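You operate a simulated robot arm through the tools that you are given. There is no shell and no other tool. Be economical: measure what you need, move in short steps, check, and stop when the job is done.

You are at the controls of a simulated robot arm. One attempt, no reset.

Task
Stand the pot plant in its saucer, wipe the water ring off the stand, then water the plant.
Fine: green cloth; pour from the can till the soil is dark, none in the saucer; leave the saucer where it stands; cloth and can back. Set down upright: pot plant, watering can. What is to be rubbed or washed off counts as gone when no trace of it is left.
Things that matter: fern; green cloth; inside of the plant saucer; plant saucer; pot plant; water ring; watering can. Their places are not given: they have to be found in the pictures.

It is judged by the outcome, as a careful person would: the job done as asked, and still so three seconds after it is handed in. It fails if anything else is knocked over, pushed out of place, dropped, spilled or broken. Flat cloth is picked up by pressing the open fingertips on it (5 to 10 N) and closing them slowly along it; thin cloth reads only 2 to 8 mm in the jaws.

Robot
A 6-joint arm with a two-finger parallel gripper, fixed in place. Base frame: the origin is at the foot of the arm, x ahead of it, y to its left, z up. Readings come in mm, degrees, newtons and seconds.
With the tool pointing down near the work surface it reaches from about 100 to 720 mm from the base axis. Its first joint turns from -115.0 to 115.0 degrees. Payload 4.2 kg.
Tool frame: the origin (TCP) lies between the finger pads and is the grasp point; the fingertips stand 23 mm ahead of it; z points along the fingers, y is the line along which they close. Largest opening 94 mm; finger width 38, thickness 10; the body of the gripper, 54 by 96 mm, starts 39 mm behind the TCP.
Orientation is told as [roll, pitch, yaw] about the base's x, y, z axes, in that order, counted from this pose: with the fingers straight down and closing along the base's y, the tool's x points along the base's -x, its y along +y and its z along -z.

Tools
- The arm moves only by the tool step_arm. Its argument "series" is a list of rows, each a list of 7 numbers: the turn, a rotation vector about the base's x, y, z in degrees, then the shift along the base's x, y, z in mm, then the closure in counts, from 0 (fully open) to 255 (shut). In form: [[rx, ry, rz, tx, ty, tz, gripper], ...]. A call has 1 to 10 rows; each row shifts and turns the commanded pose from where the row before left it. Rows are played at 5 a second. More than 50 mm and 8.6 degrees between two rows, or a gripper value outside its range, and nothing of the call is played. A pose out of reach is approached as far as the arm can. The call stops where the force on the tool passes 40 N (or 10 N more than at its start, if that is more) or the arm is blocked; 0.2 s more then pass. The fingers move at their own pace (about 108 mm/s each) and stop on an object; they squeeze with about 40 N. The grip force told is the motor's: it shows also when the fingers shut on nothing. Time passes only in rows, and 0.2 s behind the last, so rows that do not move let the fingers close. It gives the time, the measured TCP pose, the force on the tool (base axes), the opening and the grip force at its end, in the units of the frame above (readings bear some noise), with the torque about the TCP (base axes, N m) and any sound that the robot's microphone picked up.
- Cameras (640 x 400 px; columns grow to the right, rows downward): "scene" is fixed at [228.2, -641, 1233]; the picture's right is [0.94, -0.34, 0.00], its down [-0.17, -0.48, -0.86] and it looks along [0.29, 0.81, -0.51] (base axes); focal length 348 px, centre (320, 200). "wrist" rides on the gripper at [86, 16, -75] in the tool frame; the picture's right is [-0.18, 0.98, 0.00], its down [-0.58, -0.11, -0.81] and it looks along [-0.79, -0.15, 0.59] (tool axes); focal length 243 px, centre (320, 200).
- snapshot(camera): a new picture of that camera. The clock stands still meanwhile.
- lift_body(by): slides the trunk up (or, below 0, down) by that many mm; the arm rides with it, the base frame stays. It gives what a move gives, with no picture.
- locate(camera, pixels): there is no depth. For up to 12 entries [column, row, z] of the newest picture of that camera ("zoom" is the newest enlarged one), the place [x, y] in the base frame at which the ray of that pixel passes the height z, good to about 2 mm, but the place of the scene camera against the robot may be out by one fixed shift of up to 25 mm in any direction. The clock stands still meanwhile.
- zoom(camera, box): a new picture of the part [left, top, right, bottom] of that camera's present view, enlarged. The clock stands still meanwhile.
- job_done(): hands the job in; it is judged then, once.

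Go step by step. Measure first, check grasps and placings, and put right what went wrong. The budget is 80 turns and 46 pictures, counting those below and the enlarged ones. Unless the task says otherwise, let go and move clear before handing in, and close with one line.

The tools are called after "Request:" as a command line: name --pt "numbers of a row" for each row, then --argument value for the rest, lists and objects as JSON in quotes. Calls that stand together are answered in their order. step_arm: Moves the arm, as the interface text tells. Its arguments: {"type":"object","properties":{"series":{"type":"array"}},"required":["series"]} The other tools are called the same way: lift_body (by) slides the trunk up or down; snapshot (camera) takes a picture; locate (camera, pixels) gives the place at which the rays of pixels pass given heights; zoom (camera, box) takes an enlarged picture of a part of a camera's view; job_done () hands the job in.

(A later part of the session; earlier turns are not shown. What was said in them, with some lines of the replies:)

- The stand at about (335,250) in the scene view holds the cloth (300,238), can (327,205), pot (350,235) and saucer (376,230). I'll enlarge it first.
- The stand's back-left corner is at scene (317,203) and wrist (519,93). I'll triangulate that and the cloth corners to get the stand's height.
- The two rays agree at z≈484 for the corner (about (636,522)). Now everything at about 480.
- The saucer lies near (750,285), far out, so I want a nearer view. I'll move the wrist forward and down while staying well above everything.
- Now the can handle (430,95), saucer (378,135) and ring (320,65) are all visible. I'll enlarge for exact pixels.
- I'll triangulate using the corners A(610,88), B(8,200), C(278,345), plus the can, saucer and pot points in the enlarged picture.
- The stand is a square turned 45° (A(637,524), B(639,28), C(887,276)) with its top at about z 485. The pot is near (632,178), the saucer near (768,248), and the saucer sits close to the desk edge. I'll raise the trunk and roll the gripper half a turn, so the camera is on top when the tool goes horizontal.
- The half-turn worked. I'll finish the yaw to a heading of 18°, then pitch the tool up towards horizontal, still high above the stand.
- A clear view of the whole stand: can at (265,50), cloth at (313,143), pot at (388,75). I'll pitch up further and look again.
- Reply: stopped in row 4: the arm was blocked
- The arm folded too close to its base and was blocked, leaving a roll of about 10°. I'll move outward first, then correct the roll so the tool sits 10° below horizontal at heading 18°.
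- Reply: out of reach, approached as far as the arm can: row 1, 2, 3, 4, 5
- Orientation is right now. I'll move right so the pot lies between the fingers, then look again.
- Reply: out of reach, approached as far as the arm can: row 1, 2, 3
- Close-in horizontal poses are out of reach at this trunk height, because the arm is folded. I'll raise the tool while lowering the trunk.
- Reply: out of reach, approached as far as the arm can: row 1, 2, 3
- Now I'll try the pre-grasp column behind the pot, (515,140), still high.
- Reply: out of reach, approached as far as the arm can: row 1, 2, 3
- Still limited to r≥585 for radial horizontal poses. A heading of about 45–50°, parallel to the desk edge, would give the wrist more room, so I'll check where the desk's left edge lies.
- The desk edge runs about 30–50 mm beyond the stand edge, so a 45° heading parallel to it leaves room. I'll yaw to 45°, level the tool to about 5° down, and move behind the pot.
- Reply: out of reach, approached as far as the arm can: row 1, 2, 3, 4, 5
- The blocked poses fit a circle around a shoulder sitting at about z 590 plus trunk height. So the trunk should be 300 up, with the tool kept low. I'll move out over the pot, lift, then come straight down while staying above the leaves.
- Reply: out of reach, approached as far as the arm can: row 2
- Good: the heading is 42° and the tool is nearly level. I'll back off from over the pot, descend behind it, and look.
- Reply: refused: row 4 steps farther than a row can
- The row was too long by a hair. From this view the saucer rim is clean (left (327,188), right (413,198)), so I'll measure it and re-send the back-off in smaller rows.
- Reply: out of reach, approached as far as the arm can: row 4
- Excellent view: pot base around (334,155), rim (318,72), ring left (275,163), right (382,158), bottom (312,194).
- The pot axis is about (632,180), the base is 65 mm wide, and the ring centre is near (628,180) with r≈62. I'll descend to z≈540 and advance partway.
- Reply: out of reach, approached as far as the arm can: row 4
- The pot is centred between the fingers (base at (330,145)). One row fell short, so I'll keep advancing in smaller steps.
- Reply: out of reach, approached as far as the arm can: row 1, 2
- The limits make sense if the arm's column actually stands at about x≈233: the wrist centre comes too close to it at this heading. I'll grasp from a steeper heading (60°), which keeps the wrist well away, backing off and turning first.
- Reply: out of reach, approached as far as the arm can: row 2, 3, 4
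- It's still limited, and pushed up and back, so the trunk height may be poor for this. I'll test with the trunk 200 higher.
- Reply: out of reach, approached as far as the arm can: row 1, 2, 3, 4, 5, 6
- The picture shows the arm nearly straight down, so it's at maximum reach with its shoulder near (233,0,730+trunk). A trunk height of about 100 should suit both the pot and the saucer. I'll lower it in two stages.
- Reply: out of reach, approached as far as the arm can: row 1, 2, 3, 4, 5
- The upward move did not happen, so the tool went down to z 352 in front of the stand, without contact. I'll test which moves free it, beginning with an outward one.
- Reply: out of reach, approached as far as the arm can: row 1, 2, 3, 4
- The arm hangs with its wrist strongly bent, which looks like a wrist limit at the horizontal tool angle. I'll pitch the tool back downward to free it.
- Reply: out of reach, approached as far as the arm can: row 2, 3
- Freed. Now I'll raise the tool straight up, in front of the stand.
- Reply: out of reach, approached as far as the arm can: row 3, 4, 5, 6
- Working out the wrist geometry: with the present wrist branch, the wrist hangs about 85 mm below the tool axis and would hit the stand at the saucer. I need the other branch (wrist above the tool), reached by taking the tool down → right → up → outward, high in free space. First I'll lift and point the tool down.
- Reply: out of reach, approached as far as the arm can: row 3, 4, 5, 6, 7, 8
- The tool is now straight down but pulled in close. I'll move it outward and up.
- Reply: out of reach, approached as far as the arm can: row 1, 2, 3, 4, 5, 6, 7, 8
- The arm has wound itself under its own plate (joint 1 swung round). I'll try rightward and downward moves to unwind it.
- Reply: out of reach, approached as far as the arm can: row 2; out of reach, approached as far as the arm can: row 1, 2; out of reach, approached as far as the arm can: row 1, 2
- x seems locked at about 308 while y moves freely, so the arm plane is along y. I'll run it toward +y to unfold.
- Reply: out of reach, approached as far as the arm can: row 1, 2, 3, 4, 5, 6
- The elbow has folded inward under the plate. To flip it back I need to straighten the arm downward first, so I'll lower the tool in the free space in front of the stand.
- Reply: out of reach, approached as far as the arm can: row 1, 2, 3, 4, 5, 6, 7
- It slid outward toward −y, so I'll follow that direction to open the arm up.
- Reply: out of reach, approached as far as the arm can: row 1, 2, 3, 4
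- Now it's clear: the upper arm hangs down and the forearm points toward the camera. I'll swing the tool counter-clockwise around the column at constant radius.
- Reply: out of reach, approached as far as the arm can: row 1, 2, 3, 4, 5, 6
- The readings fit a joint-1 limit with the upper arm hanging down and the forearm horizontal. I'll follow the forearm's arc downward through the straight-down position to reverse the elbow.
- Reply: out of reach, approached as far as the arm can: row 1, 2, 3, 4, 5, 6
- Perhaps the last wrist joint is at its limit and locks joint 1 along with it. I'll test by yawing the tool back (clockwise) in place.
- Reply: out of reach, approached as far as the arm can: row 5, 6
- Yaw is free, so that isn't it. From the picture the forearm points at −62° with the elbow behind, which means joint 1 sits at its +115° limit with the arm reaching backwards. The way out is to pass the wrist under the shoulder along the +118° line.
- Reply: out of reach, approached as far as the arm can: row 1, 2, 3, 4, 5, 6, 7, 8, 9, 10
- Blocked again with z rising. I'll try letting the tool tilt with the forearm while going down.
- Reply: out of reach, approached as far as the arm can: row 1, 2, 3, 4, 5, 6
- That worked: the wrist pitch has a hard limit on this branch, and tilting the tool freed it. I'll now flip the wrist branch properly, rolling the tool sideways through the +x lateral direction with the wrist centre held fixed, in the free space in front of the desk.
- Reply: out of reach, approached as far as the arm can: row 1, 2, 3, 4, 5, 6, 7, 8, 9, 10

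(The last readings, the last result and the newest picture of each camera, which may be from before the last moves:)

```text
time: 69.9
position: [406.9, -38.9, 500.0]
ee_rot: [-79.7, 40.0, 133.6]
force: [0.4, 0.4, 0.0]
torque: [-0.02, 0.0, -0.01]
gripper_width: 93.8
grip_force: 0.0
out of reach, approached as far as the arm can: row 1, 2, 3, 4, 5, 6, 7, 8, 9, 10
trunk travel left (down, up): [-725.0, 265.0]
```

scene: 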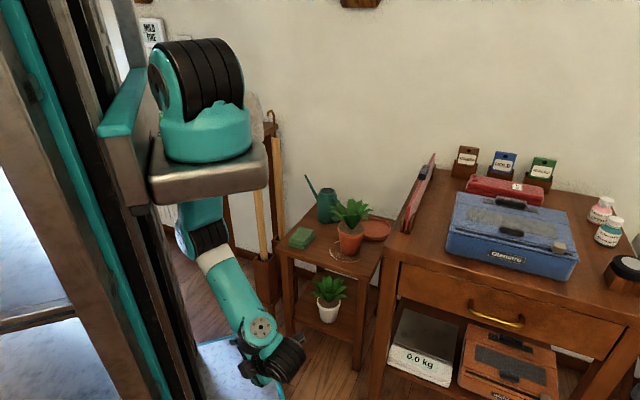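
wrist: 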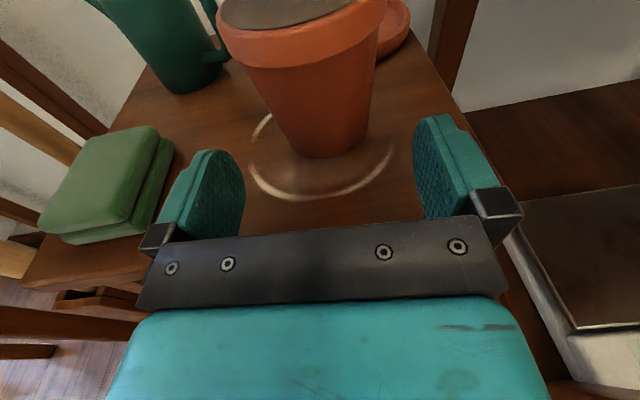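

Orientation is following as planned (tool now nearly sideways). I'll continue past the pole.

Request:
step_arm --pt "2.577 -4.826 -6.029 14.2 -21.3 23.1 0" --pt "2.577 -4.826 -6.029 9.8 -23.5 23 0" --pt "2.577 -4.826 -6.029 5.3 -25.3 22.5 0" --pt "2.577 -4.826 -6.029 0.6 -26.8 21.7 0" --pt "2.577 -4.826 -6.029 -4.1 -27.5 20.3 0" --pt "2.577 -4.826 -6.029 -8.6 -27.8 18.6 0" --pt "0 0 0 0 0 0 0"

Request:
snapshot --camera "scene"

```text
time: 71.5
position: [549.0, -202.7, 580.8]
ee_rot: [-119.9, 30.0, 70.6]
force: [-0.2, 0.7, -0.3]
torque: [0.03, 0.01, 0.03]
gripper_width: 93.9
grip_force: 0.1
out of reach, approached as far as the arm can: row 1, 2, 3, 4, 5, 6
trunk travel left (down, up): [-725.0, 265.0]
```

```text
19 pictures are left
```

scene: 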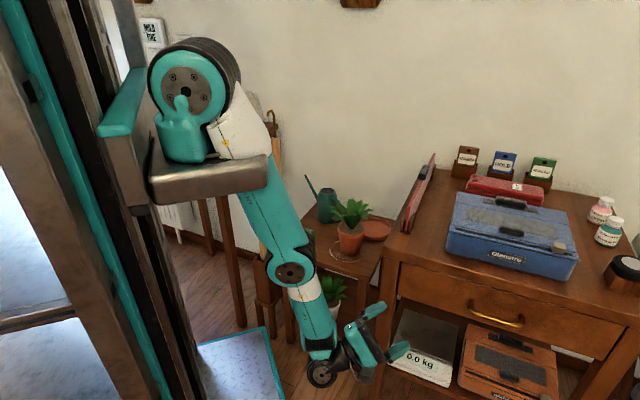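

The arm has swung back to face the stand properly. Now I'll raise the tool well clear of the desk and look again.

Request:
step_arm --pt "0 0 0 0 0 40 0" --pt "0 0 0 0 0 40 0" --pt "0 0 0 0 0 40 0" --pt "0 0 0 0 0 40 0" --pt "0 0 0 0 0 40 0" --pt "0 0 0 0 0 40 0" --pt "0 0 0 0 0 40 0" --pt "0 0 0 0 0 0 0"

Request:
snapshot --camera "scene"

```text
time: 73.3
position: [564.4, -225.0, 592.2]
ee_rot: [-119.8, 30.1, 70.5]
force: [-0.6, -0.1, 0.3]
torque: [0.0, -0.05, 0.0]
gripper_width: 94.2
grip_force: 0.0
out of reach, approached as far as the arm can: row 1, 2, 3, 4, 5, 6, 7
trunk travel left (down, up): [-725.0, 265.0]
```

```text
18 pictures are left
```

scene: 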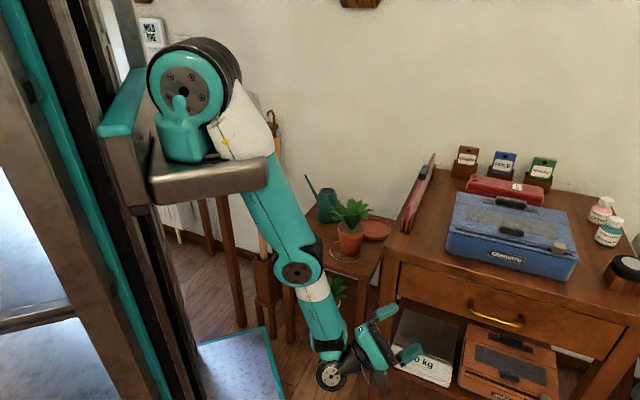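

The geometry is now consistent: wrist pitch relative to the forearm is capped at about 100°, so I must keep the tool slightly below horizontal. I'll rotate to heading 42°, 12° down, camera up, and move to the pre-grasp point behind the pot.

Request:
step_arm --pt "-7.35 1.54 3.7 -2 36 3 0" --pt "-7.35 1.54 3.7 -2 36 3 0" --pt "-7.35 1.54 3.7 -2 36 3 0" --pt "-7.35 1.54 3.7 -2 36 3 0" --pt "-7.35 1.54 3.7 -2 36 3 0" --pt "-7.35 1.54 3.7 -2 36 3 0" --pt "-7.35 1.54 3.7 -2 36 3 0" --pt "-7.35 1.54 3.7 -2 36 3 0" --pt "-7.35 1.54 3.7 -2 36 3 0" --pt "0 0 0 0 0 0 0"

Request:
snapshot --camera "scene"

```text
time: 74.3
position: [571.0, -108.0, 583.8]
ee_rot: [-119.5, 60.9, 84.3]
force: [-3.0, -14.0, 3.5]
torque: [-0.56, -0.04, -0.52]
gripper_width: 94.1
grip_force: 0.1
out of reach, approached as far as the arm can: row 1, 2, 3, 4, 5
trunk travel left (down, up): [-725.0, 265.0]
stopped in row 5: the force on the tool passed its limit at 69 N (the readings are from after the stop); the commanded pose is now the measured one
```

```text
17 pictures are left
```

scene: 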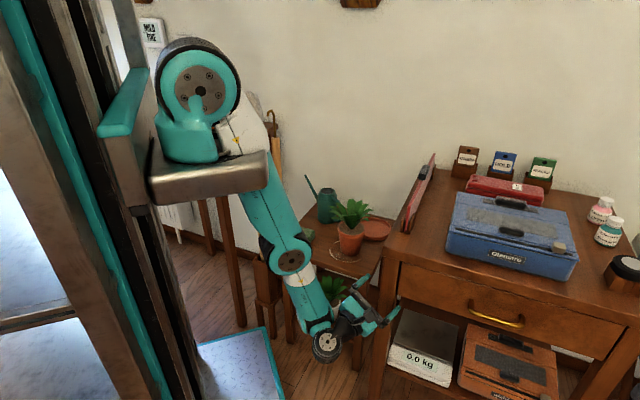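

The gripper touched the desk's front corner (which fits (575,−112) with a top near z 700). I'll back straight off, then go round it with more clearance while finishing the rotation.

Request:
step_arm --pt "0 0 0 -35 -13 0 0" --pt "0 0 0 -35 -10 0 0" --pt "-7.13 1.65 4.05 -10 30 0 0" --pt "-7.13 1.65 4.05 0 38 5 0" --pt "-7.13 1.65 4.05 0 38 5 0" --pt "-7.13 1.65 4.05 5 38 5 0" --pt "-7.13 1.65 4.05 15 38 5 0" --pt "0 0 0 0 0 0 0"

Request:
snapshot --camera "scene"

```text
time: 75.2
position: [558.6, -102.5, 578.0]
ee_rot: [-117.3, 68.0, 88.5]
force: [-21.4, -25.5, 21.3]
torque: [-1.19, -0.26, -1.48]
gripper_width: 94.0
grip_force: 0.1
out of reach, approached as far as the arm can: row 1, 2, 3, 4
trunk travel left (down, up): [-725.0, 265.0]
stopped in row 4: the force on the tool passed its limit at 82 N (the readings are from after the stop); the commanded pose is now the measured one
```

```text
16 pictures are left
```

scene: 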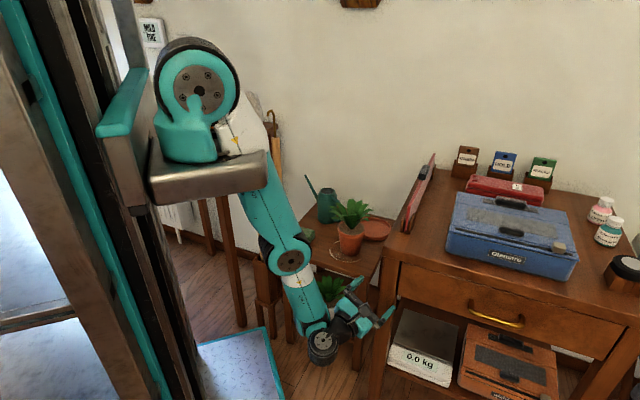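

Retreat was prevented by the wrist-pitch cap. I'll pitch the tool downward about the wrist first (that releases the cap) while drawing back.

Request:
step_arm --pt "-3.25 7.31 0 -6 -5 -31 0" --pt "-3.25 7.31 0 -18 -10 -28 0" --pt "-3.25 7.31 0 -22 -12 -28 0" --pt "-3.25 7.31 0 -25 -12 -25 0" --pt "-3.25 7.31 0 -25 -12 -22 0" --pt "0 0 0 0 0 0 0"

```text
time: 76.6
position: [439.5, -120.2, 530.2]
ee_rot: [-30.8, 54.4, 168.0]
force: [0.4, 1.0, -0.6]
torque: [0.01, -0.02, -0.01]
gripper_width: 94.1
grip_force: 0.2
out of reach, approached as far as the arm can: row 1, 2, 3, 4, 5
trunk travel left (down, up): [-725.0, 265.0]
```

Free of contact again at heading 24°, 30° down. Now I'll go to the pre-grasp point, turning to heading 42°, 12° down on the way.

Request:
step_arm --pt "-1.02 -4.24 4.12 12 34 18 0" --pt "-1.02 -4.24 4.12 15 36 18 0" --pt "-1.02 -4.24 4.12 17 36 18 0" --pt "-1.02 -4.24 4.12 17 36 18 0" --pt "-1.02 -4.24 4.12 20 36 10 0" --pt "-1.02 -4.24 4.12 20 37 8 0" --pt "0 0 0 0 0 0 0"

Request:
snapshot --camera "wrist"

```text
time: 78.2
position: [542.3, 96.0, 620.6]
ee_rot: [0.0, 77.9, -138.0]
force: [-0.4, 0.6, -0.4]
torque: [0.03, -0.03, 0.02]
gripper_width: 94.1
grip_force: 0.0
trunk travel left (down, up): [-725.0, 265.0]
```

```text
15 pictures are left
```

wrist: 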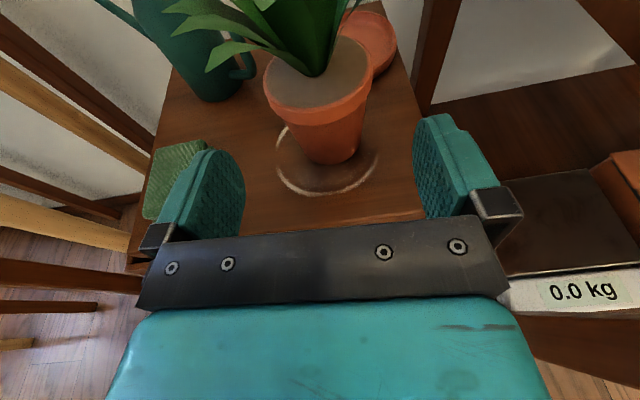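

Reached exactly, with the pot centred and nothing disturbed. I'll lower with the trunk by 80 mm (joints unchanged), then advance with the fingers open around the pot.

Request:
lift_body --by -80

Request:
step_arm --pt "0 0 0 21 20 0 0" --pt "0 0 0 22 20 0 0" --pt "0 0 0 22 20 0 0" --pt "0 0 0 15 15 0 0" --pt "0 0 0 0 0 0 0"

Request:
snapshot --camera "wrist"

```text
time: 79.3
position: [542.0, 94.7, 539.2]
ee_rot: [-0.2, 77.9, -138.1]
force: [-0.5, -0.2, 0.4]
torque: [-0.01, 0.02, -0.02]
gripper_width: 93.9
grip_force: 0.2
trunk travel left (down, up): [-645.0, 345.0]
```

```text
time: 80.5
position: [604.8, 154.7, 547.8]
ee_rot: [-0.3, 77.8, -138.3]
force: [-0.2, -0.8, 0.7]
torque: [-0.01, -0.05, 0.01]
gripper_width: 94.2
grip_force: 0.0
out of reach, approached as far as the arm can: row 3, 4
trunk travel left (down, up): [-645.0, 345.0]
```

```text
14 pictures are left
```

wrist: 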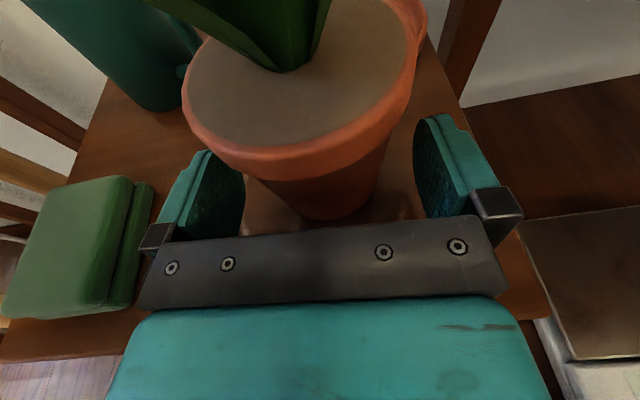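

36 mm short of the pot axis, with the leaves clear of the camera. A little more downward pitch should free the remaining travel.

Request:
step_arm --pt "-2.7 3.0 0 5 4 -3 0" --pt "-2.7 3.0 0 7 6 -2 0" --pt "0 0 0 6 6 0 0" --pt "0 0 0 0 0 0 0"

```text
time: 81.5
position: [600.1, 177.0, 583.6]
ee_rot: [0.0, 71.9, -138.1]
force: [1.0, -1.3, 0.8]
torque: [-0.02, -0.04, -0.01]
gripper_width: 93.8
grip_force: 0.0
out of reach, approached as far as the arm can: row 1, 2, 3
trunk travel left (down, up): [-645.0, 345.0]
```

Pitching down made it worse: it slid up and left. The limiting factor is the sideways wrist angle at this heading, so a more radial heading (about 20°) is needed. I'll back straight out and check that the pot is undisturbed.

Request:
step_arm --pt "0 0 0 -20 -18 6 0" --pt "0 0 0 -22 -20 6 0" --pt "0 0 -5.5 -10 -5 6 0" --pt "0 0 -5.5 -5 0 0 0" --pt "0 0 -5.5 0 0 0 0" --pt "0 0 -5.5 0 0 0 0" --pt "0 0 0 0 0 0 0"

Request:
snapshot --camera "wrist"

```text
time: 83.2
position: [579.8, 159.0, 578.3]
ee_rot: [-0.1, 70.0, -160.1]
force: [-0.4, -0.5, 0.4]
torque: [-0.03, -0.02, -0.01]
gripper_width: 94.3
grip_force: 0.0
out of reach, approached as far as the arm can: row 1, 2, 3
trunk travel left (down, up): [-645.0, 345.0]
```

```text
13 pictures are left
```

wrist: 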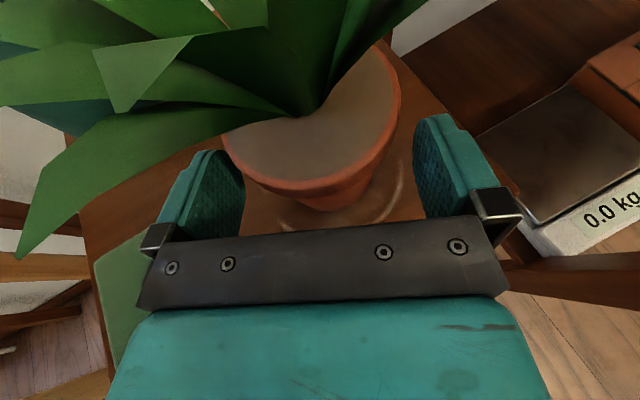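

Heading is 20° now and the pot is centred (2 mm off) and unmoved, with its rim 56 mm ahead. I'll lower 38 with the trunk, then advance 42.

Request:
lift_body --by -40

Request:
step_arm --pt "0 0 0 13 5 0 0" --pt "0 0 0 13 5 0 0" --pt "0 0 0 13 5 0 0" --pt "0 0 0 0 0 0 0"

```text
time: 84.0
position: [579.9, 159.7, 539.4]
ee_rot: [-0.1, 70.0, -160.1]
force: [0.0, 0.7, 0.5]
torque: [0.03, -0.01, 0.01]
gripper_width: 94.0
grip_force: 0.0
trunk travel left (down, up): [-605.0, 385.0]
```

```text
time: 85.0
position: [618.9, 174.7, 538.0]
ee_rot: [-0.1, 69.9, -160.0]
force: [-2.4, -1.1, -0.9]
torque: [0.04, -0.08, 0.02]
gripper_width: 93.7
grip_force: 0.1
trunk travel left (down, up): [-605.0, 385.0]
```

In place (14 mm short of the axis, tiny contact force). Close.

Request:
step_arm --pt "0 0 0 0 0 0 40" --pt "0 0 0 0 0 0 70" --pt "0 0 0 0 0 0 110" --pt "0 0 0 0 0 0 110" --pt "0 0 0 0 0 0 110"

Request:
lift_body --by 45

Request:
snapshot --camera "wrist"

```text
time: 86.2
position: [619.7, 174.6, 537.9]
ee_rot: [-0.1, 69.9, -160.1]
force: [0.7, 2.2, 0.5]
torque: [0.01, -0.21, 0.1]
gripper_width: 76.6
grip_force: 39.4
trunk travel left (down, up): [-605.0, 385.0]
```

```text
time: 87.1
position: [618.7, 174.5, 583.7]
ee_rot: [-0.1, 69.8, -160.1]
force: [-0.5, -1.1, -5.3]
torque: [-0.03, 0.0, 0.0]
gripper_width: 76.3
grip_force: 40.6
trunk travel left (down, up): [-650.0, 340.0]
```

```text
12 pictures are left
```

wrist: 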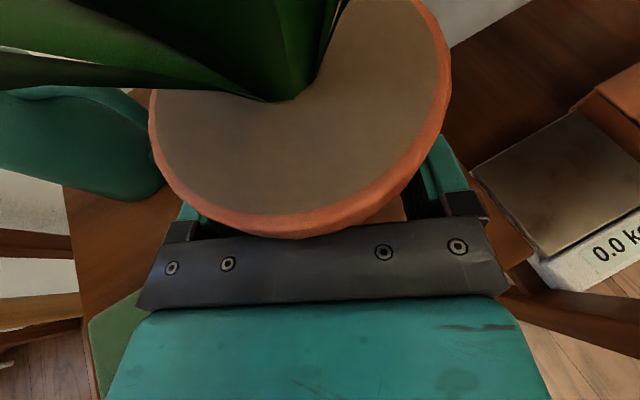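

Pot lifted cleanly. I'll carry it over the saucer centre, about (757,251), with 27 mm clearance above the saucer rim.

Request:
step_arm --pt "0 0 0 25 14 0 110" --pt "0 0 0 25 14 0 110" --pt "0 0 0 25 15 0 110" --pt "0 0 0 25 15 0 110" --pt "0 0 0 25 15 0 110" --pt "0 0 0 0 0 0 110"

Request:
zoom --camera "scene" --box '[300, 165, 444, 255]'

```text
time: 88.5
position: [744.3, 246.0, 582.3]
ee_rot: [-0.1, 69.7, -160.1]
force: [-0.8, -0.4, -5.2]
torque: [-0.03, 0.07, 0.0]
gripper_width: 76.3
grip_force: 39.8
trunk travel left (down, up): [-650.0, 340.0]
```

```text
4.44 times, centred on (372, 210) of scene
```

zoom: 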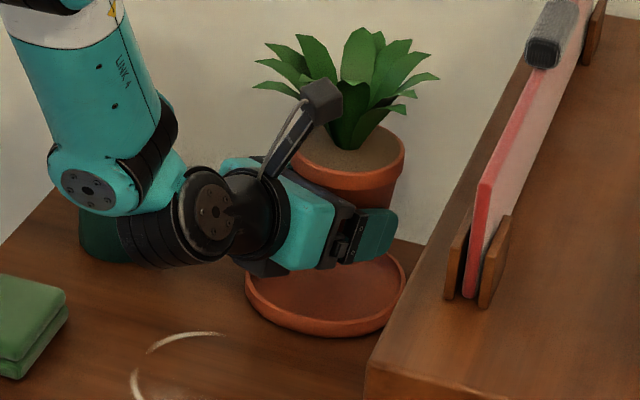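

I'll compare saucer and pot in the same picture: saucer extremes at columns 245 and 407, bottom row 336; pot rim centre near (348,150).

Request:
locate --camera "zoom" --pixels '[[326, 283, 503], [245, 283, 503], [407, 280, 503], [345, 336, 485], [348, 152, 628], [405, 155, 628], [190, 335, 485], [131, 385, 485]]'

```text
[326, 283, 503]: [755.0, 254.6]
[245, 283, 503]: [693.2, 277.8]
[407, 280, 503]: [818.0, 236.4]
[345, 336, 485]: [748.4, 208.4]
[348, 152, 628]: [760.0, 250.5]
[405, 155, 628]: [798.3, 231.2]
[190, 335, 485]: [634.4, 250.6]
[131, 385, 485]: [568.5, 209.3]
```

The saucer centre is about (754,255) and the pot is within 5 mm of it. I'll shift slightly and lower until it touches.

Request:
lift_body --by -34

Request:
step_arm --pt "0 0 0 -3 4 -1 110" --pt "0 0 0 0 0 -2 110" --pt "0 0 0 0 0 -2 110" --pt "0 0 0 0 0 -1 110" --pt "0 0 0 0 0 0 110"

```text
time: 89.2
position: [744.6, 246.6, 548.8]
ee_rot: [0.0, 69.9, -160.0]
force: [0.5, -0.8, -5.8]
torque: [-0.04, 0.05, 0.02]
gripper_width: 76.4
grip_force: 38.8
trunk travel left (down, up): [-616.0, 374.0]
```

```text
time: 90.4
position: [742.1, 251.3, 547.0]
ee_rot: [0.0, 70.3, -160.2]
force: [-4.1, -5.0, 30.2]
torque: [-1.3, 2.08, 0.11]
gripper_width: 76.3
grip_force: 40.3
trunk travel left (down, up): [-616.0, 374.0]
```

Contact at z≈547, so the saucer floor is about 9 mm up. I'll ease the load, open, and back straight out.

Request:
step_arm --pt "0 0 0 0 0 3 110" --pt "0 0 0 0 0 1 110" --pt "0 0 0 0 0 0 85" --pt "0 0 0 0 0 0 40" --pt "0 0 0 0 0 0 0" --pt "0 0 0 0 0 0 0" --pt "0 0 0 -19 -7 0 0" --pt "0 0 0 -28 -10 0 0" --pt "0 0 0 -28 -10 0 0" --pt "0 0 0 -28 -10 0 0"

Request:
snapshot --camera "wrist"

```text
time: 92.6
position: [639.5, 214.7, 547.0]
ee_rot: [-0.1, 69.9, -160.2]
force: [-1.0, 0.6, 0.2]
torque: [-0.01, -0.03, -0.03]
gripper_width: 93.9
grip_force: 0.1
trunk travel left (down, up): [-616.0, 374.0]
```

```text
10 pictures are left
```

wrist: 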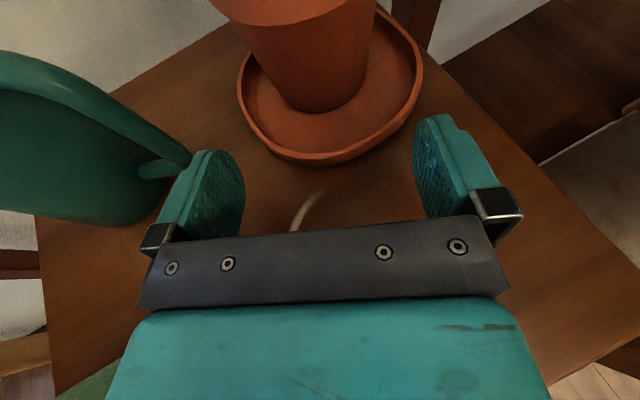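

The pot stands upright in the saucer. Next is the cloth pad, centred about (490,276), long side along 45°. I'll raise with the trunk, then turn to heading 45°, 65° down, above the cloth.

Request:
lift_body --by 110

Request:
step_arm --pt "0 0 8.33 -25 -5 0 0" --pt "0 0 8.33 -25 0 0 0" --pt "0 0 8.33 -25 6 0 0" --pt "-5.3 5.3 0 -12.5 10 0 0" --pt "-5.3 5.3 0 -12.5 10 0 0" --pt "-5.3 5.3 0 -12.5 10 0 0" --pt "-5.3 5.3 0 -12.5 10 0 0" --pt "-5.3 5.3 0 -12.5 10 0 0" --pt "-5.3 5.3 0 -12.5 10 0 0" --pt "0 0 0 0 0 0 0"

Request:
snapshot --camera "wrist"

```text
time: 94.1
position: [639.9, 215.0, 657.9]
ee_rot: [-0.2, 69.8, -160.1]
force: [0.1, 0.1, 0.5]
torque: [0.03, -0.02, -0.01]
gripper_width: 93.8
grip_force: 0.1
trunk travel left (down, up): [-726.0, 264.0]
```

```text
time: 96.3
position: [486.9, 275.6, 657.0]
ee_rot: [0.0, 24.7, -135.1]
force: [0.6, 0.2, 0.1]
torque: [-0.03, 0.02, 0.0]
gripper_width: 94.1
grip_force: 0.0
trunk travel left (down, up): [-726.0, 264.0]
```

```text
9 pictures are left
```

wrist: 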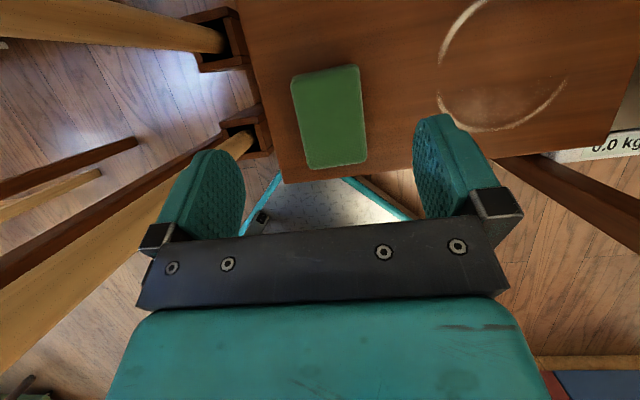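

A clear top view: cloth corners (291,76), (358,64), (368,160), (306,169); ring arc left (438,60), bottom (500,132), right (566,80).

Request:
locate --camera "wrist" --pixels '[[291, 78, 512], [358, 66, 512], [367, 161, 512], [306, 169, 512], [438, 60, 485], [500, 132, 485], [566, 80, 485], [485, 3, 485], [455, 112, 485], [547, 110, 485]]'

```text
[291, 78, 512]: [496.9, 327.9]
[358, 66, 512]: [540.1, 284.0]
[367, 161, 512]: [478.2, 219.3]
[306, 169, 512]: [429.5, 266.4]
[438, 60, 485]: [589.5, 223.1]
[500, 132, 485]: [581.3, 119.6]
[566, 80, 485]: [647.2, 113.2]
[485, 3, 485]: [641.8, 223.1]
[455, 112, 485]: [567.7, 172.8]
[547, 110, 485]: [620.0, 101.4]
```

The cloth is centred under the tool. I'll lower with the trunk by 132, then descend gently by steps.

Request:
lift_body --by -132

Request:
step_arm --pt "0 0 0 -1 -1 -2 0" --pt "0 0 0 0 0 -2 0" --pt "0 0 0 0 0 0 60" --pt "0 0 0 0 0 0 110" --pt "0 0 0 0 0 0 140" --pt "0 0 0 0 0 0 170" --pt "0 0 0 0 0 0 170" --pt "0 0 0 0 0 0 170"

```text
time: 97.8
position: [487.6, 275.5, 528.4]
ee_rot: [0.0, 24.9, -135.0]
force: [-6.7, -8.5, 20.0]
torque: [-0.02, 0.58, 0.01]
gripper_width: 93.8
grip_force: 0.0
trunk travel left (down, up): [-595.0, 395.0]
stopped: the force on the tool passed its limit at 51 N (the readings are from after the stop); the commanded pose is now the measured one
```

```text
time: 98.2
position: [487.6, 275.8, 529.5]
ee_rot: [0.1, 25.1, -135.0]
force: [-8.3, -11.0, 29.5]
torque: [-0.09, 0.7, -0.01]
gripper_width: 93.7
grip_force: 0.0
trunk travel left (down, up): [-595.0, 395.0]
stopped in row 1: the force on the tool passed its limit at 45 N (the readings are from after the stop); the commanded pose is now the measured one
```

The fingertips touched the stand at TCP 529, so the table top is really at z≈498. That makes the ring centre about (619,175), r≈58, consistent across views. I'll rise 6 mm and close on the pad.

Request:
step_arm --pt "0 0 0 0 0 4 0" --pt "0 0 0 0 0 3 0" --pt "0 0 0 0 0 0 60" --pt "0 0 0 0 0 0 90" --pt "0 0 0 0 0 0 120" --pt "0 0 0 0 0 0 150" --pt "0 0 0 0 0 0 180" --pt "0 0 0 0 0 0 180" --pt "0 0 0 0 0 0 180"

Request:
snapshot --camera "wrist"

```text
time: 100.2
position: [486.9, 274.4, 534.9]
ee_rot: [0.0, 25.1, -135.0]
force: [0.1, -0.2, -0.3]
torque: [-0.01, -0.02, 0.04]
gripper_width: 63.1
grip_force: 40.5
trunk travel left (down, up): [-595.0, 395.0]
```

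```text
8 pictures are left
```

wrist: 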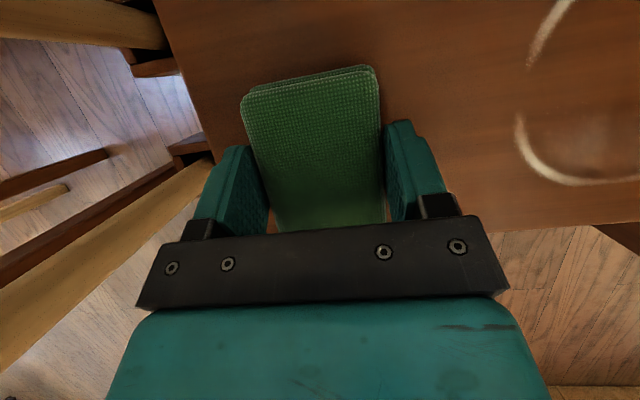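

Pad gripped firmly (63 mm). I'll lift it 25, carry it to the ring's left edge, and lower it again.

Request:
lift_body --by 25

Request:
step_arm --pt "0 0 0 30 -29.4 0 180" --pt "0 0 0 30 -29.4 0 180" --pt "0 0 0 29.5 -29.4 0 180" --pt "0 0 0 0 0 0 180"

Request:
lift_body --by -25

Request:
step_arm --pt "0 0 0 0 0 -1 180" --pt "0 0 0 0 0 -0.7 180" --pt "0 0 0 0 0 0 180"

```text
time: 100.9
position: [487.9, 275.6, 560.8]
ee_rot: [0.0, 25.2, -135.1]
force: [-0.3, 0.3, -0.6]
torque: [0.04, 0.02, 0.01]
gripper_width: 62.8
grip_force: 40.1
trunk travel left (down, up): [-620.0, 370.0]
```

```text
time: 101.9
position: [520.5, 228.1, 558.5]
ee_rot: [0.6, 25.1, -135.8]
force: [-0.3, 0.1, -0.7]
torque: [0.01, 0.01, 0.01]
gripper_width: 62.6
grip_force: 40.2
out of reach, approached as far as the arm can: row 2, 3
trunk travel left (down, up): [-620.0, 370.0]
```

```text
time: 102.6
position: [520.7, 228.0, 534.1]
ee_rot: [0.8, 25.3, -135.7]
force: [-2.3, -5.6, 20.8]
torque: [-0.06, 0.73, 0.12]
gripper_width: 63.0
grip_force: 40.2
trunk travel left (down, up): [-595.0, 395.0]
```

```text
time: 103.2
position: [522.0, 228.3, 533.5]
ee_rot: [0.7, 25.5, -135.9]
force: [-7.9, -9.5, 28.2]
torque: [-0.18, 0.55, 0.1]
gripper_width: 63.0
grip_force: 40.2
trunk travel left (down, up): [-595.0, 395.0]
stopped in row 2: the force on the tool passed its limit at 42 N (the readings are from after the stop); the commanded pose is now the measured one
```

Same heading issue: at azimuth 25° the heading must be lower. I'll lift, turn the tool to heading 20° on the way, and lower at the ring.

Request:
lift_body --by 25

Request:
step_arm --pt "0 0 -8.2 3 -3 0 180" --pt "-0.5 -0.4 -8.2 30 -11 0 180" --pt "0 0 -8.2 30 -11 0 180" --pt "0 0 0 0 0 0 180"

```text
time: 103.9
position: [522.9, 228.0, 558.9]
ee_rot: [0.7, 25.4, -135.8]
force: [-1.3, 0.3, -0.4]
torque: [0.0, 0.0, 0.05]
gripper_width: 62.6
grip_force: 40.2
trunk travel left (down, up): [-620.0, 370.0]
```

```text
time: 104.9
position: [585.7, 203.6, 559.2]
ee_rot: [1.3, 25.5, -160.2]
force: [0.1, -0.4, -0.8]
torque: [0.01, -0.01, 0.0]
gripper_width: 62.6
grip_force: 39.7
trunk travel left (down, up): [-620.0, 370.0]
```

Reached at heading 20°. I'll correct the 1.3° roll and lower until a light press.

Request:
step_arm --pt "1.1 0.4 0.5 0 0 0 180" --pt "0 0 0 0 0 0 180"

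Request:
lift_body --by -23

Request:
step_arm --pt "0 0 0 0 0 -0.7 180" --pt "0 0 0 0 0 -0.7 180" --pt "0 0 0 0 0 0 180"

```text
time: 105.5
position: [585.6, 203.4, 558.2]
ee_rot: [0.1, 25.3, -160.3]
force: [0.5, -0.7, -0.7]
torque: [0.0, -0.01, 0.02]
gripper_width: 62.7
grip_force: 39.6
trunk travel left (down, up): [-620.0, 370.0]
```

```text
time: 106.2
position: [585.7, 202.9, 535.6]
ee_rot: [0.1, 25.4, -160.2]
force: [-0.1, 0.2, -0.8]
torque: [0.0, -0.02, 0.03]
gripper_width: 62.8
grip_force: 39.8
trunk travel left (down, up): [-597.0, 393.0]
```

```text
time: 107.0
position: [585.7, 203.9, 534.4]
ee_rot: [0.1, 25.4, -160.2]
force: [0.2, 0.9, 0.9]
torque: [-0.01, 0.07, -0.01]
gripper_width: 62.5
grip_force: 39.6
trunk travel left (down, up): [-597.0, 393.0]
```

Just touching. I'll press about 1.3 mm more and sweep in five strokes across the ring.

Request:
step_arm --pt "0 0 0 0 0 -1.3 180" --pt "0 0 0 39.5 14.4 0 180" --pt "0 0 0 6.5 -17.9 0 180" --pt "0 0 0 -39.5 -14.4 0 180" --pt "0 0 0 6.5 -17.9 0 180" --pt "0 0 0 39.5 14.4 0 180" --pt "0 0 0 6.5 -17.9 0 180" --pt "0 0 0 -39.5 -14.4 0 180" --pt "0 0 0 6.5 -17.9 0 180" --pt "0 0 0 39.5 14.4 0 180"

Request:
step_arm --pt "0 0 0 -39.5 -14.4 0 180" --pt "0 0 0 -10 27 0 180" --pt "0 0 0 39.5 14.4 0 180" --pt "0 0 0 -10 27 0 180" --pt "0 0 0 -39.5 -14.4 0 180" --pt "0 0 0 -6.5 17.9 0 180" --pt "0 0 0 39.5 14.4 0 180" --pt "0 0 0 -39.5 -14.4 0 180" --pt "0 0 0 0 0 0 180"

Request:
zoom --camera "scene" --box '[280, 165, 424, 255]'

```text
time: 109.2
position: [649.3, 145.4, 534.2]
ee_rot: [0.2, 25.3, -160.1]
force: [-14.8, -7.2, 33.6]
torque: [0.06, 0.37, -0.04]
gripper_width: 62.7
grip_force: 39.7
trunk travel left (down, up): [-597.0, 393.0]
```

```text
time: 111.2
position: [584.9, 206.3, 533.6]
ee_rot: [-0.1, 25.6, -160.3]
force: [5.2, 3.7, 11.9]
torque: [-0.12, 0.33, -0.15]
gripper_width: 62.7
grip_force: 40.1
trunk travel left (down, up): [-597.0, 393.0]
```

```text
4.44 times, centred on (352, 210) of scene
```

zoom: 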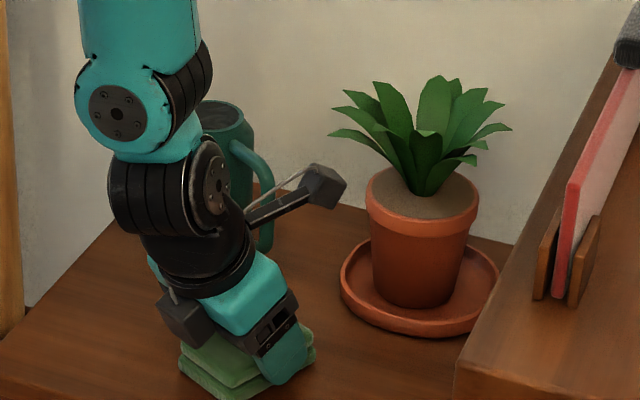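

The visible area is clean and the pot undisturbed. I'll take the cloth back to its place at (487,275) with heading 45°.

Request:
lift_body --by 25

Request:
step_arm --pt "0 0 8.4 -30 10 0 180" --pt "0 0 8.4 -30 10 0 180" --pt "0 0 8.4 -3 3 0 180" --pt "0 0 0 -17.5 22 0 180" --pt "0 0 0 -17.5 23.5 0 180" --pt "0 0 0 0 0 0 180"

Request:
lift_body --by -23

```text
time: 111.9
position: [584.0, 205.2, 558.0]
ee_rot: [0.2, 25.3, -160.3]
force: [0.1, 0.1, -0.3]
torque: [-0.02, -0.02, -0.01]
gripper_width: 62.6
grip_force: 39.6
trunk travel left (down, up): [-622.0, 368.0]
```

```text
time: 113.3
position: [480.3, 279.2, 557.0]
ee_rot: [0.0, 25.4, -135.0]
force: [0.4, 0.0, -1.0]
torque: [-0.03, -0.01, 0.0]
gripper_width: 62.7
grip_force: 40.5
out of reach, approached as far as the arm can: row 3
trunk travel left (down, up): [-622.0, 368.0]
```

```text
time: 114.0
position: [480.0, 277.6, 533.8]
ee_rot: [0.1, 25.4, -135.0]
force: [-1.1, 0.6, 1.2]
torque: [-0.02, 0.05, 0.01]
gripper_width: 62.7
grip_force: 40.5
trunk travel left (down, up): [-599.0, 391.0]
```

It's 8 mm off, so I'll slide it to (487,274.5), release, and raise.

Request:
step_arm --pt "0 0 0 7 -3.2 0.8 180" --pt "0 0 0 0 0 -0.6 180" --pt "0 0 0 0 0 0 140" --pt "0 0 0 0 0 0 80" --pt "0 0 0 0 0 0 0" --pt "0 0 0 0 0 0 0"

Request:
lift_body --by 130

Request:
snapshot --camera "wrist"

```text
time: 115.3
position: [488.2, 275.4, 534.2]
ee_rot: [0.0, 25.4, -135.0]
force: [-0.3, -0.5, 0.7]
torque: [-0.02, 0.02, -0.01]
gripper_width: 94.1
grip_force: 0.1
trunk travel left (down, up): [-599.0, 391.0]
```

```text
time: 116.9
position: [487.9, 275.6, 662.3]
ee_rot: [0.1, 25.5, -134.9]
force: [0.9, 0.1, 1.0]
torque: [0.0, 0.02, 0.01]
gripper_width: 94.3
grip_force: 0.1
trunk travel left (down, up): [-729.0, 261.0]
```

```text
6 pictures are left
```

wrist: 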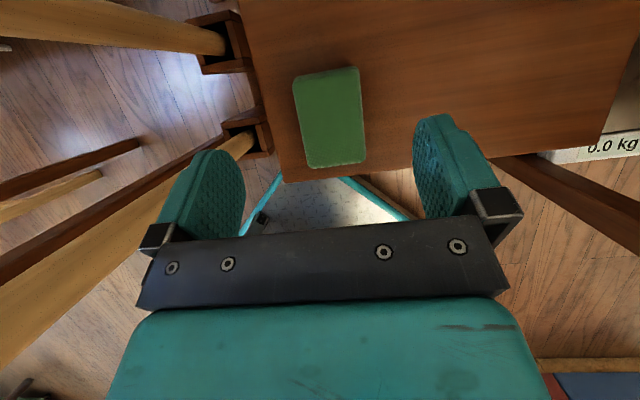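

The ring is gone without trace and the cloth is back in place. Now the watering can (axis near (622,381), handle toward −70°, spout toward 110°). I'll pitch the tool up to 15° below horizontal at heading 45°, behind the can, and look.

Request:
step_arm --pt "5.89 -5.89 0 8 3 0 0" --pt "5.89 -5.89 0 8 3 0 0" --pt "5.89 -5.89 0 8 3 0 0" --pt "5.89 -5.89 0 8 3 0 0" --pt "5.89 -5.89 0 8 3 0 0" --pt "5.89 -5.89 0 8 3 0 0" --pt "0 0 0 0 0 0 0"

Request:
snapshot --camera "wrist"

```text
time: 118.5
position: [535.3, 293.1, 662.6]
ee_rot: [0.2, 75.5, -134.9]
force: [0.9, 0.2, -1.0]
torque: [0.0, -0.01, -0.01]
gripper_width: 93.8
grip_force: 0.0
trunk travel left (down, up): [-729.0, 261.0]
```

```text
5 pictures are left
```

wrist: 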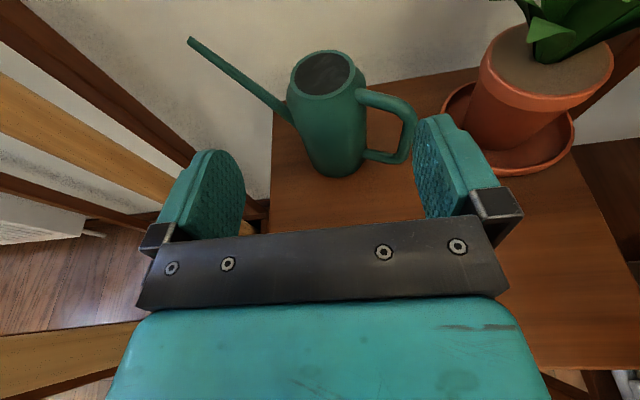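

Great view: can opening (323,73), base bottom (340,177), handle outer bar (411,130), spout tip (190,41).

Request:
locate --camera "wrist" --pixels '[[340, 177, 498], [312, 163, 498], [367, 156, 498], [323, 73, 618], [323, 73, 640], [411, 128, 565], [395, 160, 525], [400, 105, 605], [190, 41, 645], [290, 113, 565], [290, 75, 618], [357, 72, 618]]'

```text
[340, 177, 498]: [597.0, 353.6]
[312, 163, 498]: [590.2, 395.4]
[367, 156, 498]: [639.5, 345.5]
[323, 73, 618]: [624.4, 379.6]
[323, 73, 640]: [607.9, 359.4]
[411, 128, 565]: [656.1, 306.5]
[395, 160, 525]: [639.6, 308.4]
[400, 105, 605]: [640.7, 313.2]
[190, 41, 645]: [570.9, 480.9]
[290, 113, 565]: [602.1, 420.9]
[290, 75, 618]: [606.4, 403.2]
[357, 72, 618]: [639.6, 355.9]
```

The can axis is (621,379), dead ahead, and the handle loop is wide enough for a finger between bar and body. I'll narrow to about 82 mm, lower 95, and advance in small steps.

Request:
lift_body --by -95

Request:
step_arm --pt "0 0 0 15 15 0 32" --pt "0 0 0 15 15 0 32" --pt "0 0 0 15 15 0 32" --pt "0 0 0 15 15 0 32" --pt "0 0 0 7.5 7.5 0 32" --pt "0 0 0 6 6 0 32" --pt "0 0 0 0 0 0 32"

Request:
snapshot --camera "wrist"

```text
time: 119.8
position: [535.5, 291.8, 568.6]
ee_rot: [0.3, 75.4, -134.8]
force: [-0.3, -0.5, 0.3]
torque: [-0.06, 0.0, -0.02]
gripper_width: 93.9
grip_force: 0.0
trunk travel left (down, up): [-634.0, 356.0]
```

```text
time: 121.4
position: [609.1, 364.9, 569.2]
ee_rot: [0.4, 75.4, -134.8]
force: [0.6, 0.4, 0.3]
torque: [0.02, -0.05, -0.04]
gripper_width: 82.3
grip_force: 0.0
trunk travel left (down, up): [-634.0, 356.0]
```

```text
4 pictures are left
```

wrist: 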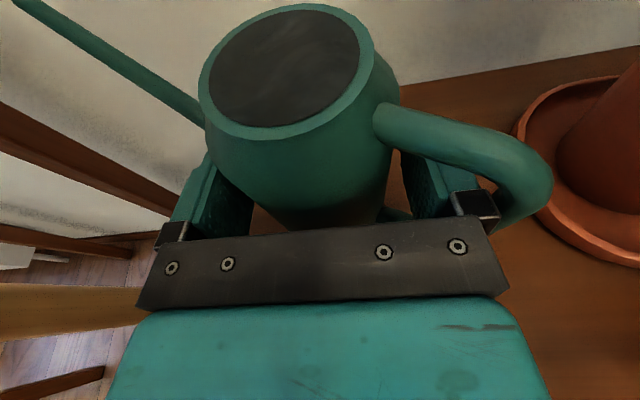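

Right finger inside the loop, left under the spout, no contact. Close and lift with the trunk.

Request:
step_arm --pt "0 0 0 0 0 0 50" --pt "0 0 0 0 0 0 80" --pt "0 0 0 0 0 0 130" --pt "0 0 0 0 0 0 130" --pt "0 0 0 0 0 0 130"

Request:
lift_body --by 175

```text
time: 122.6
position: [609.1, 365.8, 568.2]
ee_rot: [0.3, 75.3, -134.7]
force: [-3.1, 2.3, -0.5]
torque: [-0.02, -0.06, 0.04]
gripper_width: 71.3
grip_force: 39.7
trunk travel left (down, up): [-634.0, 356.0]
```

```text
time: 124.6
position: [608.5, 366.3, 743.9]
ee_rot: [0.3, 75.4, -134.9]
force: [0.5, -0.9, -8.0]
torque: [-0.13, 0.08, 0.01]
gripper_width: 71.0
grip_force: 40.9
trunk travel left (down, up): [-809.0, 181.0]
```

The can is up (8 N) and level. I'll carry it smoothly to the pouring station, turning to heading 0° so that the spout points over the pot.

Request:
step_arm --pt "0 0 -5 4 -27 0 130" --pt "0 0 -5 4 -28 0 130" --pt "0 0 -5 4 -28 0 130" --pt "0 0 -5 5 -28 0 130" --pt "0 0 -5 8 -28 0 130" --pt "0 0 -5 13 -27 0 130" --pt "0 0 -5 17 -27 0 130" --pt "0 0 -5 17 -27 0 130" --pt "0 0 -5 17 -27 0 130" --pt "0 0 0 0 0 0 130"

Request:
zoom --camera "scene" --box '[270, 110, 462, 230]'

```text
time: 126.8
position: [699.8, 119.0, 745.2]
ee_rot: [0.3, 75.4, -179.8]
force: [-0.5, 0.4, -8.0]
torque: [0.0, 0.1, -0.01]
gripper_width: 71.1
grip_force: 39.8
trunk travel left (down, up): [-809.0, 181.0]
```

```text
3.33 times, centred on (366, 170) of scene
```

zoom: 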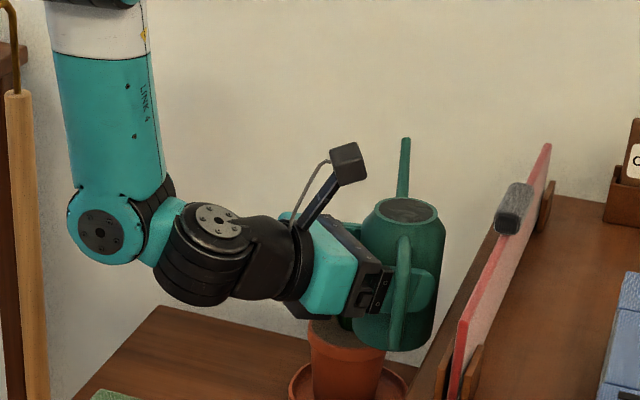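

I'll check the spout tip and the red board's position before tilting.

Request:
locate --camera "zoom" --pixels '[[406, 140, 822], [460, 385, 710], [460, 325, 790], [500, 225, 800], [408, 208, 795]]'

```text
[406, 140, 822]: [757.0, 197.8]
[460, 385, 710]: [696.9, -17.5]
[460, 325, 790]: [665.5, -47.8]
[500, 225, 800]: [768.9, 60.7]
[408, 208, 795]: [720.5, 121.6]
```

The tip is at about (772,221,818), and the board stays clear of the swing. I'll shift slightly and roll the can 45° left-down, watching weight and sound.

Request:
step_arm --pt "-5 0 0 -9 4 0 130" --pt "-5 0 0 -9 4 0 130" --pt "-6 0 0 0 0 0 130" --pt "-6 0 0 0 0 0 130" --pt "-6 0 0 0 0 0 130" --pt "-6 0 0 0 0 0 130" --pt "-6 0 0 0 0 0 130" --pt "-5 0 0 0 0 0 130" --pt "0 0 0 0 0 0 130"

Request:
zoom --camera "scene" --box '[286, 125, 462, 235]'

```text
time: 128.8
position: [681.6, 127.2, 744.3]
ee_rot: [76.0, 43.0, -110.1]
force: [0.0, 0.8, -8.7]
torque: [0.11, 0.11, 0.02]
gripper_width: 71.2
grip_force: 39.8
trunk travel left (down, up): [-809.0, 181.0]
```

```text
3.64 times, centred on (374, 180) of scene
```

zoom: 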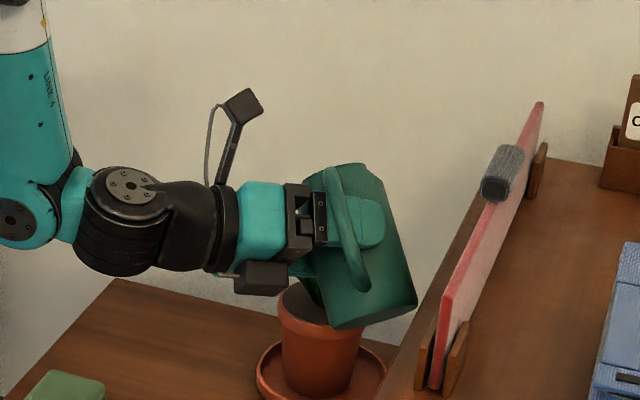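

No flow yet at 45° (weight unchanged). I'll roll further in small steps, shifting slightly to keep the tip over the soil.

Request:
step_arm --pt "-3 0 0 -2 2 0 130" --pt "-3 0 0 -2 2 0 130" --pt "-3 0 0 0 2 0 130" --pt "-3 0 0 0 2 0 130" --pt "0 0 0 0 0 0 130"

```text
time: 130.0
position: [677.4, 135.0, 742.1]
ee_rot: [80.8, 31.7, -107.4]
force: [-0.2, -0.1, -8.4]
torque: [0.1, 0.1, -0.02]
gripper_width: 71.3
grip_force: 40.2
trunk travel left (down, up): [-809.0, 181.0]
```

Still 8.4 N. Continue to about 69°, raising slightly to keep the spout above the leaves.

Request:
step_arm --pt "-3 0 0 0 3 4 130" --pt "-3 0 0 0 3 4 130" --pt "-3 0 0 0 3 4 130" --pt "-3 0 0 0 3 4 130" --pt "0 0 0 0 0 0 130" --pt "0 0 0 0 0 0 130"

Request:
zoom --camera "scene" --box '[286, 125, 462, 235]'

```text
time: 131.4
position: [664.0, 137.3, 770.1]
ee_rot: [84.6, 20.4, -105.6]
force: [-0.6, -0.2, -7.9]
torque: [0.12, 0.11, 0.01]
gripper_width: 71.0
grip_force: 39.9
out of reach, approached as far as the arm can: row 3, 4
trunk travel left (down, up): [-809.0, 181.0]
```

```text
3.64 times, centred on (374, 180) of scene
```

zoom: 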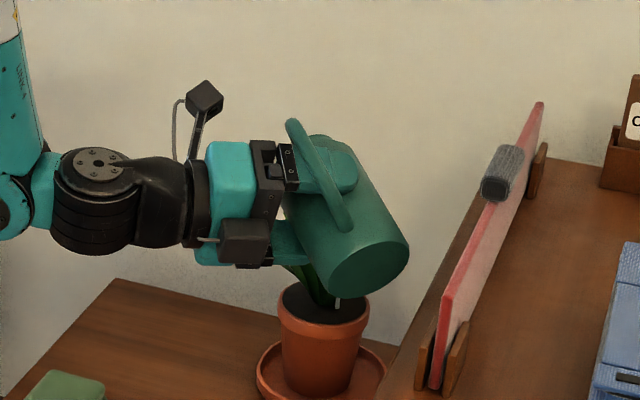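

A water stream is visible at (338,302) and the soil is already dark. I'll roll back at once.

Request:
step_arm --pt "8.5 0 0 0 -6 0 130" --pt "8.5 0 0 0 -6 0 130" --pt "8.5 0 0 0 -4 0 130" --pt "8.5 0 0 0 -4 0 130" --pt "8.5 0 0 0 0 0 130" --pt "8.5 0 0 0 0 0 130" --pt "8.5 0 0 0 0 0 130" --pt "8.5 0 0 0 0 0 130" --pt "1 0 0 0 0 0 130" --pt "0 0 0 0 0 0 130"

Request:
zoom --camera "scene" --box '[286, 145, 462, 255]'

```text
time: 133.6
position: [664.1, 115.5, 769.9]
ee_rot: [0.1, 75.4, -180.0]
force: [0.1, 1.0, -8.6]
torque: [-0.04, 0.11, 0.02]
gripper_width: 71.3
grip_force: 40.1
trunk travel left (down, up): [-809.0, 181.0]
```

```text
3.64 times, centred on (374, 200) of scene
```

zoom: 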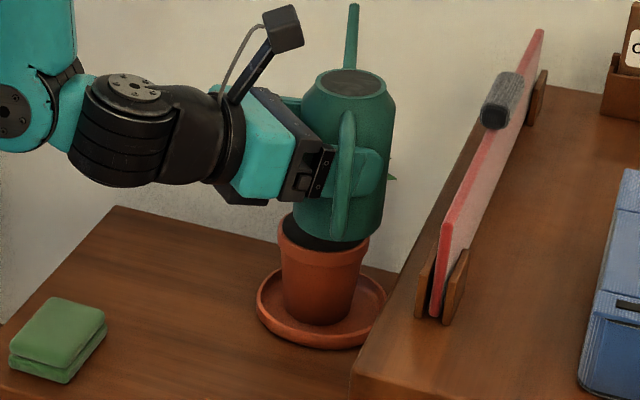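

The can is upright again, the soil is dark and the saucer dry. I'll carry the can back by the same path to (609,365.5).

Request:
step_arm --pt "0 0 5 -10 28 0 130" --pt "0 0 5 -10 28 0 130" --pt "0 0 5 -10 28 0 130" --pt "0 0 5 -10 28 0 130" --pt "0 0 5 -3 28 0 130" --pt "0 0 5 -3 28 -6 130" --pt "0 0 5 -3 28 -6 130" --pt "0 0 5 -3 27 -6 130" --pt "0 0 5 -3 27 -6 130" --pt "0 0 0 0 0 0 130"

```text
time: 135.8
position: [611.2, 365.1, 745.4]
ee_rot: [0.3, 75.4, -134.8]
force: [0.0, 0.7, -8.7]
torque: [-0.1, 0.08, 0.01]
gripper_width: 71.2
grip_force: 40.1
trunk travel left (down, up): [-809.0, 181.0]
5 turns are left
```

In position within 2 mm and level. I'll lower with the trunk by 174, then feel for contact.

Request:
step_arm --pt "0 0 0 -2 0.5 0 130" --pt "0 0 0 0 0 0 130"

Request:
lift_body --by -174

Request:
step_arm --pt "0 0 0 0 0 -1 130" --pt "0 0 0 0 0 -1 130" --pt "0 0 0 0 0 0 130"

```text
time: 136.4
position: [609.4, 365.8, 744.6]
ee_rot: [0.2, 75.5, -135.0]
force: [0.7, -0.1, -8.7]
torque: [-0.08, 0.05, -0.02]
gripper_width: 71.2
grip_force: 40.5
trunk travel left (down, up): [-809.0, 181.0]
```

```text
time: 138.3
position: [607.2, 365.5, 571.4]
ee_rot: [0.3, 75.4, -134.8]
force: [-0.1, -0.1, -8.3]
torque: [-0.08, 0.07, -0.03]
gripper_width: 71.2
grip_force: 39.9
trunk travel left (down, up): [-635.0, 355.0]
```

```text
time: 139.1
position: [608.3, 365.8, 568.3]
ee_rot: [0.4, 75.4, -134.8]
force: [0.2, -0.3, -7.1]
torque: [-0.11, 0.01, 0.02]
gripper_width: 71.3
grip_force: 40.0
trunk travel left (down, up): [-635.0, 355.0]
4 turns are left
```

Just touching (weight easing to 7.1 N). I'll settle 1.8 mm more, open to 82 mm, and back straight out.

Request:
step_arm --pt "0 0 0 0 0 -1 130" --pt "0 0 0 0 0 -0.8 130" --pt "0 0 0 0 0 0 60" --pt "0 0 0 0 0 0 32" --pt "0 0 0 0 0 0 32" --pt "0 0 0 -12 -12 0 32" --pt "0 0 0 -15 -15 0 32" --pt "0 0 0 -15 -15 0 32" --pt "0 0 0 -15 -15 0 32" --pt "0 0 0 -15 -15 0 32"

```text
time: 141.3
position: [535.9, 293.1, 567.8]
ee_rot: [0.4, 75.5, -134.6]
force: [-0.9, 0.0, -0.2]
torque: [0.0, -0.01, 0.02]
gripper_width: 82.6
grip_force: 0.0
trunk travel left (down, up): [-635.0, 355.0]
3 turns are left
```

The can is released and the gripper is clear with no contact force. I'll raise the arm and hand in.

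Request:
lift_body --by 100

```text
time: 142.7
position: [537.3, 294.0, 668.5]
ee_rot: [0.3, 75.5, -134.8]
force: [-0.1, -1.4, -0.3]
torque: [0.02, 0.0, 0.02]
gripper_width: 82.5
grip_force: 0.1
trunk travel left (down, up): [-735.0, 255.0]
2 turns are left
```

The arm is clear at z 668 with no load, so I'm handing in.

Request:
job_done

```text
The job is handed in.
```

I've handed the job in: the pot plant stands in its saucer, the water ring is wiped off with the green cloth, and the soil is watered dark with no water visible in the saucer. The cloth is back in its place and the can is set down at its starting point. I had no pictures left to check the can after letting go. Early on, the gripper also bumped the desk's front corner twice (69 and 82 N); nothing looked moved in the pictures afterwards.
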